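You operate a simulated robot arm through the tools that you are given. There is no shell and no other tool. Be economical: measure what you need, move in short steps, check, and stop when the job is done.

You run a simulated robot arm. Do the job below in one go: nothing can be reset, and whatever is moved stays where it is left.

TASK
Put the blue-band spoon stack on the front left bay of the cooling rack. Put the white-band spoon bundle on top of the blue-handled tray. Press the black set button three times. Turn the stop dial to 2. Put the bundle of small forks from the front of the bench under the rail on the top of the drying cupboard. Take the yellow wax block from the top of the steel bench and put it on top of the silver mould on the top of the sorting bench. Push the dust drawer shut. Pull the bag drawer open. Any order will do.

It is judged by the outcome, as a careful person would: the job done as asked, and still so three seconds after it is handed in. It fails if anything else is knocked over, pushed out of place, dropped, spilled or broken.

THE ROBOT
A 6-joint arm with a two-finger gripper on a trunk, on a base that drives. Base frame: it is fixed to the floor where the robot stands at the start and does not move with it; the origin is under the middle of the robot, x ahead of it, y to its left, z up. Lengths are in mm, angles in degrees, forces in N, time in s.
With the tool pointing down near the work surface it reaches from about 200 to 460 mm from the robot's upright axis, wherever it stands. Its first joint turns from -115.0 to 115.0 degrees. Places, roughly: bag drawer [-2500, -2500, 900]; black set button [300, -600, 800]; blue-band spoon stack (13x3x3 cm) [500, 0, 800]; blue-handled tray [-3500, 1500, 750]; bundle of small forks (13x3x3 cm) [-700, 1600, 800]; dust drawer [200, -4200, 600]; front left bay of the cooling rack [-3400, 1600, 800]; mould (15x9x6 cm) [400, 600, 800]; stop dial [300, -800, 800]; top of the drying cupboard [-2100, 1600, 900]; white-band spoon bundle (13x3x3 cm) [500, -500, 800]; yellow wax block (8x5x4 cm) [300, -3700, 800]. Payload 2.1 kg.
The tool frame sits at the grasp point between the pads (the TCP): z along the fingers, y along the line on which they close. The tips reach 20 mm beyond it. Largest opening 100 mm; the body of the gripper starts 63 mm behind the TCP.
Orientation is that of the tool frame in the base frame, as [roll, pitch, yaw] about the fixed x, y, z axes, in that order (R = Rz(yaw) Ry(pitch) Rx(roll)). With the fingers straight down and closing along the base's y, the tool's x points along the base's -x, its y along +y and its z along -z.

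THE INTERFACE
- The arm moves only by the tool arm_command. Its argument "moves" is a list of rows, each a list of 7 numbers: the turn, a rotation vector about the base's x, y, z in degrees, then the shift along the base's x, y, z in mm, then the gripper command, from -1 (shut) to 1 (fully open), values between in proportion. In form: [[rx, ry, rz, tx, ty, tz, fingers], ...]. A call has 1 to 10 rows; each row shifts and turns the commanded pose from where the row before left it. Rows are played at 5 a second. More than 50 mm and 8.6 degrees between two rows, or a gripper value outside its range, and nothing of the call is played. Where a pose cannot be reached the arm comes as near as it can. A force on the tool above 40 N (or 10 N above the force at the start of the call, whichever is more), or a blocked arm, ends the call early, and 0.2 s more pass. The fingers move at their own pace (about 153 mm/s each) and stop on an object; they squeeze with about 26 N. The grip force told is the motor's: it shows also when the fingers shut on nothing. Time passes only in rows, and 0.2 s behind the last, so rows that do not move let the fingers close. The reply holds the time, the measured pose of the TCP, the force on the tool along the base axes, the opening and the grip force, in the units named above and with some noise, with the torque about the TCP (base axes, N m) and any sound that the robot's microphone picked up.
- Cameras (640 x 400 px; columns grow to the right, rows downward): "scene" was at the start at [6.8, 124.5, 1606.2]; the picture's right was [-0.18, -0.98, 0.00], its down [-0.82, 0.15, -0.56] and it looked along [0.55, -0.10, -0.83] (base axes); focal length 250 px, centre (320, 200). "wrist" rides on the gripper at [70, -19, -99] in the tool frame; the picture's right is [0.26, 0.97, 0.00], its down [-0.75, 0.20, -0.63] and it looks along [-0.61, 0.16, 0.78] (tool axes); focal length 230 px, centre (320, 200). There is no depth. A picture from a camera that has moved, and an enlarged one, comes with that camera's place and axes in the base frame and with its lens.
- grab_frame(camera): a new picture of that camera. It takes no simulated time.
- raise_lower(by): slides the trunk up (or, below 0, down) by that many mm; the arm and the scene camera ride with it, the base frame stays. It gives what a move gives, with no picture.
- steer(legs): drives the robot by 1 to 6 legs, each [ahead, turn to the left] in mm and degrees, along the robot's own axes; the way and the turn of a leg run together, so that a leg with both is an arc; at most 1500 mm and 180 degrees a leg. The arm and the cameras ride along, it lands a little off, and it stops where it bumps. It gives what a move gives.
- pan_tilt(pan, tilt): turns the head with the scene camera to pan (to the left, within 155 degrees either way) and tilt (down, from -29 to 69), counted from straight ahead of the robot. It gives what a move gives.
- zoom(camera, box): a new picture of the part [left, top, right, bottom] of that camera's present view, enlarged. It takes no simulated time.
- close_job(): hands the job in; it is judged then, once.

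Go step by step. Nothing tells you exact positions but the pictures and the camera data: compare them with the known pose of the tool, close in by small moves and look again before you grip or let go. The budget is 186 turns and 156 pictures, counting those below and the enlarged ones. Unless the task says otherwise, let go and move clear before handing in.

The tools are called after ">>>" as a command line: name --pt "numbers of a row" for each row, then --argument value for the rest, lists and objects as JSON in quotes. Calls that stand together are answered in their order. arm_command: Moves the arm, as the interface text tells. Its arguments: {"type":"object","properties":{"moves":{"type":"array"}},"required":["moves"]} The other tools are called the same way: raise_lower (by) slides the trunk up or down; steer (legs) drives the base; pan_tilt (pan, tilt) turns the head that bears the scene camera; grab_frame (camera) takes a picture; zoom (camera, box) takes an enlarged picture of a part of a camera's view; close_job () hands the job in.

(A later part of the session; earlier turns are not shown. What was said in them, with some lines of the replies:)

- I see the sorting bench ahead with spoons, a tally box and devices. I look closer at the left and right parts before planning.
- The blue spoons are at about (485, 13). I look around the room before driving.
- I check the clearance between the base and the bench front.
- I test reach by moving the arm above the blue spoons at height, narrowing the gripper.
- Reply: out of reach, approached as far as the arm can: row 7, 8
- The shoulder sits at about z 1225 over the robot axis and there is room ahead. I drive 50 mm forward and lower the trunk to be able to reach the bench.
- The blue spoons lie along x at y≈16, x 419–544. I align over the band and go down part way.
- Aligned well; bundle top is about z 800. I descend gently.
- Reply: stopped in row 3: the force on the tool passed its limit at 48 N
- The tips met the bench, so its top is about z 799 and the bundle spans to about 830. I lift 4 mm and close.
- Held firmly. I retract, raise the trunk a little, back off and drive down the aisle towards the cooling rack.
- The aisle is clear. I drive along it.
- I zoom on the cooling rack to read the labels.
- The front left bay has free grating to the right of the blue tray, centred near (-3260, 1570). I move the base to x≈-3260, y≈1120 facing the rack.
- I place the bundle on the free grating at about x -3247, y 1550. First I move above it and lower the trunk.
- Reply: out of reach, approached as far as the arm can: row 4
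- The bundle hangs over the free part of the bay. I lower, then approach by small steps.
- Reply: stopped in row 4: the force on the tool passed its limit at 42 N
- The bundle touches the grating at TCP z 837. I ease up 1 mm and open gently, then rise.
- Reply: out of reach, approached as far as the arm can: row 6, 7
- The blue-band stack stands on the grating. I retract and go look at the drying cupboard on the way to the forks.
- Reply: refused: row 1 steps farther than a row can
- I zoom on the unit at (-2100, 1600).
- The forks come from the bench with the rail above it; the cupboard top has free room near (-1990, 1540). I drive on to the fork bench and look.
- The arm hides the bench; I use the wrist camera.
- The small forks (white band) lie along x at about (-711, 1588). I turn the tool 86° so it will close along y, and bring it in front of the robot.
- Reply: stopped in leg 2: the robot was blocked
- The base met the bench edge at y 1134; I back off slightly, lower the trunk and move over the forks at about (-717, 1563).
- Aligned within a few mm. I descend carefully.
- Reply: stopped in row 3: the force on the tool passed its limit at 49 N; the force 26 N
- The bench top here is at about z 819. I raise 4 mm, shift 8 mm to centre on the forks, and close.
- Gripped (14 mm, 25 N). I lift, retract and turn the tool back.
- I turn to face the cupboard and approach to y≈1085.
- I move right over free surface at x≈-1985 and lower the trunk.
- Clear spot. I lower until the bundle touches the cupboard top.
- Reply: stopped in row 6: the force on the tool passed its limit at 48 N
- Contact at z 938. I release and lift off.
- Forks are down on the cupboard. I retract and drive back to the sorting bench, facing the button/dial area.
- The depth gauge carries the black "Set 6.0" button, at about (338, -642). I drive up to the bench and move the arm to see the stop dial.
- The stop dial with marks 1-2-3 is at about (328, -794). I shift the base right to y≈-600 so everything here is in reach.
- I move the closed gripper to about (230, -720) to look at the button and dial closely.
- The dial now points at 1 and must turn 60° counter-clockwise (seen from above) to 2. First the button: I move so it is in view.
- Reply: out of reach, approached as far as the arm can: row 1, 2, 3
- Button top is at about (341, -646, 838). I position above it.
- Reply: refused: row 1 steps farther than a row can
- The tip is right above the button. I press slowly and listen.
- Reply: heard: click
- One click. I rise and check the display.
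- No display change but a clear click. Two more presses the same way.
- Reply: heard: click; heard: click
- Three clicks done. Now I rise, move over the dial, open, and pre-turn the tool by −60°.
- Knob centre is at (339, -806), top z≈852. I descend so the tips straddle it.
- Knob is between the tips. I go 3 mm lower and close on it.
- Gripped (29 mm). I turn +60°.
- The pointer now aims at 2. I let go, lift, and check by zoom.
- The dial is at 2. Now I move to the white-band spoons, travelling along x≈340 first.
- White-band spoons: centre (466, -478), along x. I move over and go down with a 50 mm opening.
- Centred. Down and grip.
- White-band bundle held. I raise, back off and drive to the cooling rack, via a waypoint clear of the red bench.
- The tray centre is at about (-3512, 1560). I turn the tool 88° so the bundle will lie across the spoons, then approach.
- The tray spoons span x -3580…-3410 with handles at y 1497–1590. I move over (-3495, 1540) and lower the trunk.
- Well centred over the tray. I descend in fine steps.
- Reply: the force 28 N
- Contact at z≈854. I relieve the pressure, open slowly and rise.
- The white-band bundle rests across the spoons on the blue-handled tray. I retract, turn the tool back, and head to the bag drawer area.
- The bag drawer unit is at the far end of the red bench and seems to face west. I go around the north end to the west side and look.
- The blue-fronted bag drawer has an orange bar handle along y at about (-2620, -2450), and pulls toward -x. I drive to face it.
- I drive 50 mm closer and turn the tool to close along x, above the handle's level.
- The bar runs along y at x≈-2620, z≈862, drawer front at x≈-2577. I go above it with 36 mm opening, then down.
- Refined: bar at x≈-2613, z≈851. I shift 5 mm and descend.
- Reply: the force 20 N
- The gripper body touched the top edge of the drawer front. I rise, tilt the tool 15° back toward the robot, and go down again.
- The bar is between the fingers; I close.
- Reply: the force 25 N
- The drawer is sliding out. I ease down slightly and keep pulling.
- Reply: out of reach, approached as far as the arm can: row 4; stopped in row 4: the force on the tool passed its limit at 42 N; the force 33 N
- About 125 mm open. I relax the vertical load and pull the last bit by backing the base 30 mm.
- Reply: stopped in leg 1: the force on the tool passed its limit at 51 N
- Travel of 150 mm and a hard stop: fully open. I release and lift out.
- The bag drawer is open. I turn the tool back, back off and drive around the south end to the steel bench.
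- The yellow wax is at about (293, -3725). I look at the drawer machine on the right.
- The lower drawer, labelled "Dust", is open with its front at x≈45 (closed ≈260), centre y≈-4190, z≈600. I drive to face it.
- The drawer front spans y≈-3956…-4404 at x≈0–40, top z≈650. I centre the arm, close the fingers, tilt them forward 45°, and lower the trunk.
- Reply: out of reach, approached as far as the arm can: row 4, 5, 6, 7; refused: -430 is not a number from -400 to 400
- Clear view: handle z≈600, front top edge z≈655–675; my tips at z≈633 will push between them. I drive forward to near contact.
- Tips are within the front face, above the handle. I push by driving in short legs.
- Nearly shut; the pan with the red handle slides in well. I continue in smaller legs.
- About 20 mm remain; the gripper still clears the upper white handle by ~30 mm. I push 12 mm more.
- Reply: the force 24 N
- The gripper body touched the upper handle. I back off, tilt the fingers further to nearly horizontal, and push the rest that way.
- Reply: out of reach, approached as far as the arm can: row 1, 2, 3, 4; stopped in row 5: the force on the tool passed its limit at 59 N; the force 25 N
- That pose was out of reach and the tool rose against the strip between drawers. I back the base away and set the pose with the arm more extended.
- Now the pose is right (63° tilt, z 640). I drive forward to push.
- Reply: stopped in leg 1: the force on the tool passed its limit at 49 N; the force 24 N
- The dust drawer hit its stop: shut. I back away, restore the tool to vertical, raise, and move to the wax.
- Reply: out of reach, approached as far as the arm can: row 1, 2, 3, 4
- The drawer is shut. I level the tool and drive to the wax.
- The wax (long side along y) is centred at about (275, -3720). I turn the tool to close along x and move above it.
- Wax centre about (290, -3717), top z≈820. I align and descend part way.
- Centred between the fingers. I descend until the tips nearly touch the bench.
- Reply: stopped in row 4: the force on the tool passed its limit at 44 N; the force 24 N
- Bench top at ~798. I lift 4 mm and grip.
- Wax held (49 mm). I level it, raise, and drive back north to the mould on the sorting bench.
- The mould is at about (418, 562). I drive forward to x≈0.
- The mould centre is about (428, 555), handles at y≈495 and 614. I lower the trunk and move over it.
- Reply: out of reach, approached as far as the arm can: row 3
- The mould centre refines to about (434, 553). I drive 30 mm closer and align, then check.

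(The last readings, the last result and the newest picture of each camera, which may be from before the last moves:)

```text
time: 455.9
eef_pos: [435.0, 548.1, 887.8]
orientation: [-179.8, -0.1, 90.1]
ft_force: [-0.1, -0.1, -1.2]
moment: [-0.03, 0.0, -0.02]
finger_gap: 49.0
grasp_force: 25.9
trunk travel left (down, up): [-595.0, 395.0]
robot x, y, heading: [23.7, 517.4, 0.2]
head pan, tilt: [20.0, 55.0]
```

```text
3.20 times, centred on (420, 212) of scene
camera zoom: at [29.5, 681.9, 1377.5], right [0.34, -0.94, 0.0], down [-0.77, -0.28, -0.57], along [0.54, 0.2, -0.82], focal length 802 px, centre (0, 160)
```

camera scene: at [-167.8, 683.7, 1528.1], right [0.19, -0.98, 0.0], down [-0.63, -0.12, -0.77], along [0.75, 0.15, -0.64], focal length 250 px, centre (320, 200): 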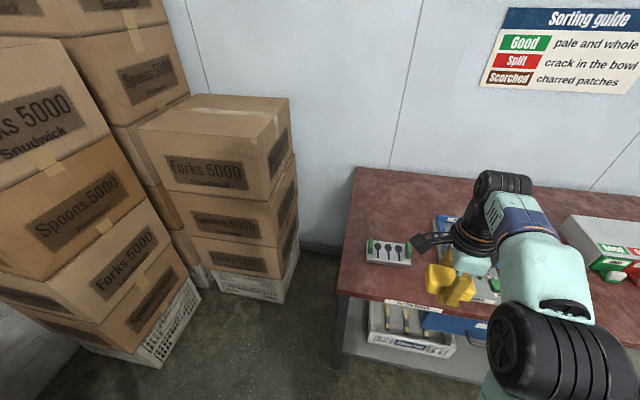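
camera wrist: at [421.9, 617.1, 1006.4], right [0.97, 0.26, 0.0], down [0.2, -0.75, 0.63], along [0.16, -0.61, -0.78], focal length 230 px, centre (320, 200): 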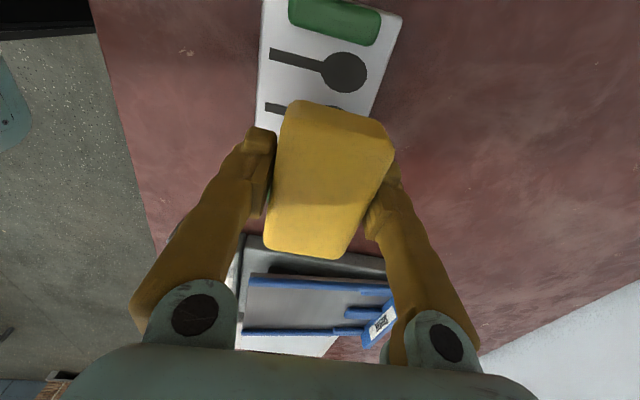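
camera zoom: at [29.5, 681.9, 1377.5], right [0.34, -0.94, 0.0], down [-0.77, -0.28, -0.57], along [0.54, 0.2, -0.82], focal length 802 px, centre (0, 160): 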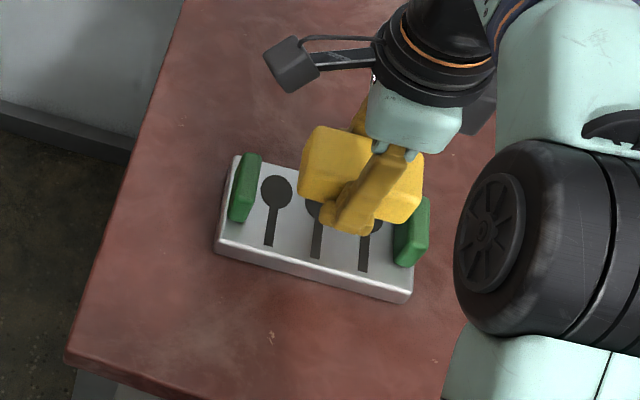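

I shift +4 mm in y to centre between the handles and lower further.

>>> arm_command --pt "0 0 0 -1 4 -8 -1" --pt "0 0 0 0 0 -6 -1" --pt "0 0 0 0 0 0 -1"

>>> zoom --camera "scene" --box '[360, 170, 480, 245]'

```text
time: 456.7
eef_pos: [432.6, 551.2, 873.4]
orientation: [-179.7, -0.2, 89.9]
ft_force: [0.5, 0.4, -1.7]
moment: [-0.03, 0.01, 0.01]
finger_gap: 49.0
grasp_force: 25.6
trunk travel left (down, up): [-595.0, 395.0]
robot x, y, heading: [25.9, 520.2, 0.2]
head pan, tilt: [20.0, 55.0]
```

```text
5.33 times, centred on (420, 208) of scene
camera zoom: at [29.5, 681.9, 1377.5], right [0.34, -0.94, 0.0], down [-0.77, -0.28, -0.57], along [0.54, 0.2, -0.82], focal length 1336 px, centre (-213, 160)
```

zoom: 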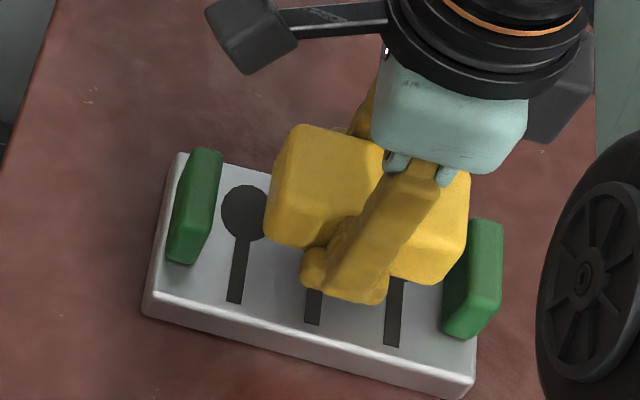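

Slightly more room on the left; I shift 3 mm and lower in fine steps.

>>> arm_command --pt "0 0 0 0 3 -4 -1" --pt "0 0 0 0 0 -4 -1" --pt "0 0 0 0 0 -3 -1" --pt "0 0 0 0 0 0 -1"

>>> zoom --camera "scene" --box '[360, 170, 480, 245]'

```text
time: 457.7
eef_pos: [432.6, 554.0, 862.0]
orientation: [-179.8, 0.0, 90.1]
ft_force: [1.1, -0.5, -1.5]
moment: [-0.04, 0.02, -0.01]
finger_gap: 49.0
grasp_force: 25.8
trunk travel left (down, up): [-595.0, 395.0]
robot x, y, heading: [24.7, 518.9, 0.0]
head pan, tilt: [20.0, 55.0]
```

```text
5.33 times, centred on (420, 208) of scene
camera zoom: at [29.5, 681.9, 1377.5], right [0.34, -0.94, 0.0], down [-0.77, -0.28, -0.57], along [0.54, 0.2, -0.82], focal length 1336 px, centre (-213, 160)
```

zoom: 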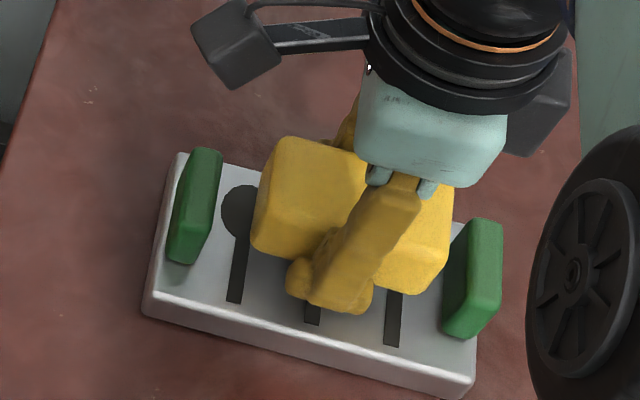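

>>> arm_command --pt "0 0 0 0 0 -3 -1" --pt "0 0 0 0 0 -3 -1" --pt "0 0 0 0 0 0 -1"

>>> arm_command --pt "0 0 0 0 0 -2 -1" --pt "0 0 0 0 0 -2 -1"

>>> arm_command --pt "0 0 0 0 0 -2 -1" --pt "0 0 0 0 0 -2 -1"

```text
time: 458.5
eef_pos: [432.4, 553.4, 856.6]
orientation: [-179.7, -0.1, 90.0]
ft_force: [-0.4, -0.9, -1.6]
moment: [0.01, 0.02, 0.01]
finger_gap: 48.8
grasp_force: 26.0
trunk travel left (down, up): [-595.0, 395.0]
robot x, y, heading: [22.7, 517.7, 0.2]
head pan, tilt: [20.0, 55.0]
```

```text
time: 459.1
eef_pos: [434.1, 554.8, 852.2]
orientation: [-179.7, -0.1, 90.1]
ft_force: [0.5, -0.1, -1.2]
moment: [0.02, -0.01, -0.02]
finger_gap: 48.9
grasp_force: 25.7
trunk travel left (down, up): [-595.0, 395.0]
robot x, y, heading: [24.4, 517.5, 0.0]
head pan, tilt: [20.0, 55.0]
```

```text
time: 459.7
eef_pos: [433.2, 555.7, 848.9]
orientation: [-179.8, 0.0, 90.1]
ft_force: [-0.3, -0.9, -1.6]
moment: [0.01, -0.02, 0.0]
finger_gap: 48.9
grasp_force: 26.3
trunk travel left (down, up): [-595.0, 395.0]
robot x, y, heading: [20.6, 521.4, 0.3]
head pan, tilt: [20.0, 55.0]
```

>>> arm_command --pt "0 0 0 0 0 -2 -1" --pt "0 0 0 0 0 -2 -1"

>>> arm_command --pt "0 0 0 0 0 -2 -1" --pt "0 0 0 0 0 -2 -1"

>>> zoom --camera "scene" --box '[360, 170, 480, 245]'

```text
time: 460.3
eef_pos: [431.6, 555.0, 844.0]
orientation: [-179.9, -0.1, 90.1]
ft_force: [-0.5, 0.0, -1.2]
moment: [-0.04, 0.01, 0.0]
finger_gap: 48.8
grasp_force: 25.8
trunk travel left (down, up): [-595.0, 395.0]
robot x, y, heading: [29.1, 514.4, 0.3]
head pan, tilt: [20.0, 55.0]
```

```text
time: 460.9
eef_pos: [432.8, 555.1, 842.4]
orientation: [179.9, -0.1, 90.1]
ft_force: [5.2, 1.8, 19.9]
moment: [-0.23, -0.1, 0.01]
finger_gap: 48.7
grasp_force: 26.2
trunk travel left (down, up): [-595.0, 395.0]
robot x, y, heading: [28.0, 515.6, 0.0]
head pan, tilt: [20.0, 55.0]
```

```text
5.33 times, centred on (420, 208) of scene
camera zoom: at [27.3, 682.0, 1377.9], right [0.34, -0.94, 0.0], down [-0.77, -0.28, -0.57], along [0.54, 0.2, -0.82], focal length 1336 px, centre (-213, 160)
```

zoom: 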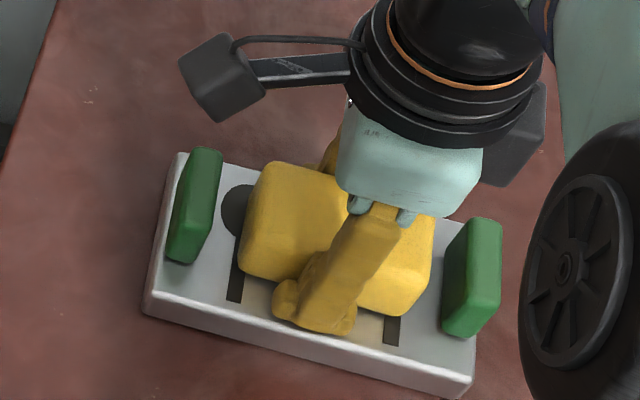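

The wax sits on the mould between its handles. I relieve the load, open and rise.

>>> arm_command --pt "0 0 0 0 0 2 -1" --pt "0 0 0 0 0 0 -0.02" --pt "0 0 0 0 0 0 0.15" --pt "0 0 0 0 0 0 0.3" --pt "0 0 0 0 0 20 0.3" --pt "0 0 0 0 0 40 0.3" --pt "0 0 0 -10 0 40 0.3" --pt "0 0 0 -40 -10 0 0.3" --pt "0 0 0 -40 -20 0 0.3"

>>> grab_frame --camera "scene"

>>> grab_frame --camera "wrist"

```text
time: 462.9
eef_pos: [340.4, 525.3, 944.3]
orientation: [-179.9, -0.1, 90.1]
ft_force: [-0.9, -0.2, 0.7]
moment: [0.0, -0.04, 0.02]
finger_gap: 65.0
grasp_force: 0.0
trunk travel left (down, up): [-595.0, 395.0]
robot x, y, heading: [24.4, 513.1, 0.2]
head pan, tilt: [20.0, 55.0]
```

```text
23 pictures are left
camera scene: at [28.0, 681.2, 1377.6], right [0.34, -0.94, 0.0], down [-0.77, -0.28, -0.57], along [0.54, 0.2, -0.82], focal length 250 px, centre (320, 200)
```

scene: 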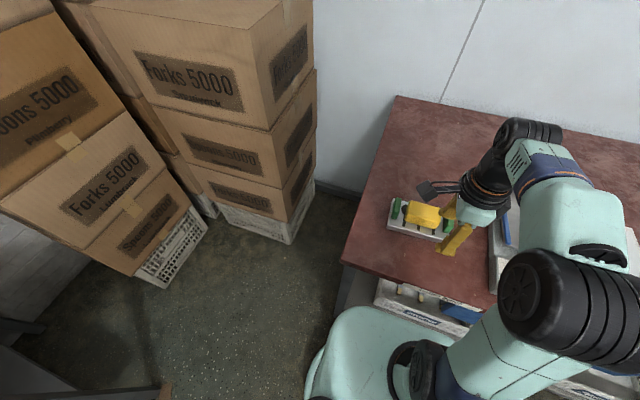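

```text
22 pictures are left
camera wrist: at [323.1, 593.8, 1043.1], right [0.97, 0.26, 0.0], down [0.2, -0.75, 0.63], along [0.16, -0.61, -0.78], focal length 230 px, centre (320, 200)
```

wrist: 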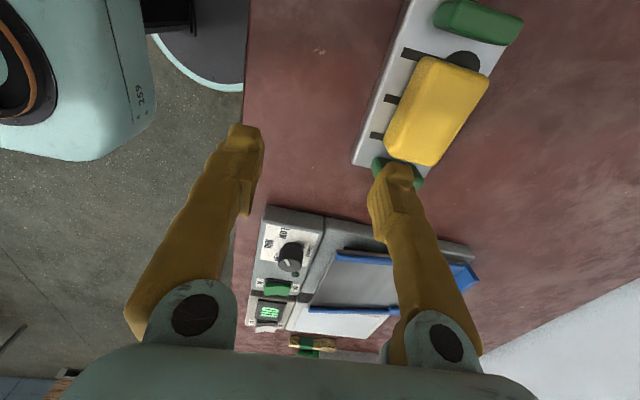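

The wax rests on the mould. I back the robot clear and take a last look before handing in.

>>> raise_lower --by 100

>>> steer --legs '[[-250, 0]]'

>>> pan_tilt --pan -10 --tilt 40

>>> grab_frame --camera "scene"

```text
time: 464.2
eef_pos: [341.6, 525.2, 1043.7]
orientation: [-179.8, -0.1, 90.1]
ft_force: [0.2, 0.7, 0.2]
moment: [0.02, 0.02, 0.08]
finger_gap: 65.3
grasp_force: 0.1
trunk travel left (down, up): [-695.0, 295.0]
robot x, y, heading: [25.2, 514.7, 0.1]
head pan, tilt: [20.0, 55.0]
```

```text
time: 466.0
eef_pos: [95.1, 525.8, 1043.0]
orientation: [-179.8, -0.2, 90.2]
ft_force: [0.2, -0.3, -0.3]
moment: [-0.02, 0.0, -0.02]
finger_gap: 64.8
grasp_force: 0.1
trunk travel left (down, up): [-695.0, 295.0]
robot x, y, heading: [-219.3, 514.9, 0.2]
head pan, tilt: [20.0, 55.0]
```

```text
time: 467.0
eef_pos: [95.0, 525.3, 1044.1]
orientation: [-179.8, -0.1, 90.3]
ft_force: [0.0, 0.6, 0.2]
moment: [0.02, -0.03, 0.02]
finger_gap: 64.9
grasp_force: 0.1
trunk travel left (down, up): [-695.0, 295.0]
robot x, y, heading: [-223.2, 515.4, 0.3]
head pan, tilt: [-10.0, 40.0]
```

```text
21 pictures are left
camera scene: at [-201.2, 642.1, 1498.1], right [-0.17, -0.99, 0.0], down [-0.63, 0.11, -0.77], along [0.75, -0.13, -0.64], focal length 250 px, centre (320, 200)
```

scene: 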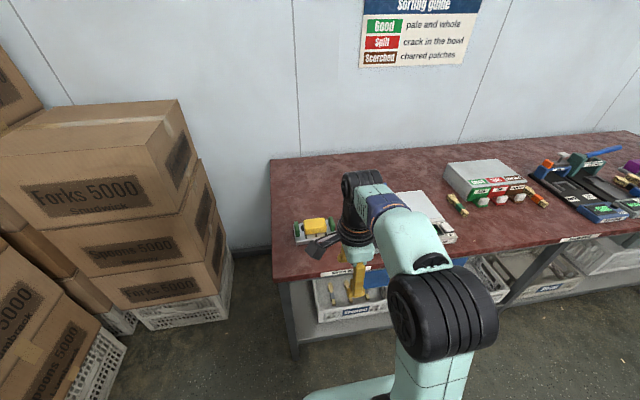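

Everything on the list has been done, the wax is steady on the mould and the robot stands clear, so I hand the job in.

>>> close_job

```text
The job is handed in.
```

I've done all eight tasks and handed the job in; no result has come back yet.

- **Contact during the job:** While I was pushing the dust drawer shut, the gripper brushed the white handle of the drawer above it and then pressed the strip between the two drawers. I saw no change to that drawer. The base also bumped the front of the fork bench once.
- **Not re-checked:** I checked each item when I finished it. At the end I only looked again at the sorting bench, not at the cooling rack, the drying cupboard or the bag drawer.
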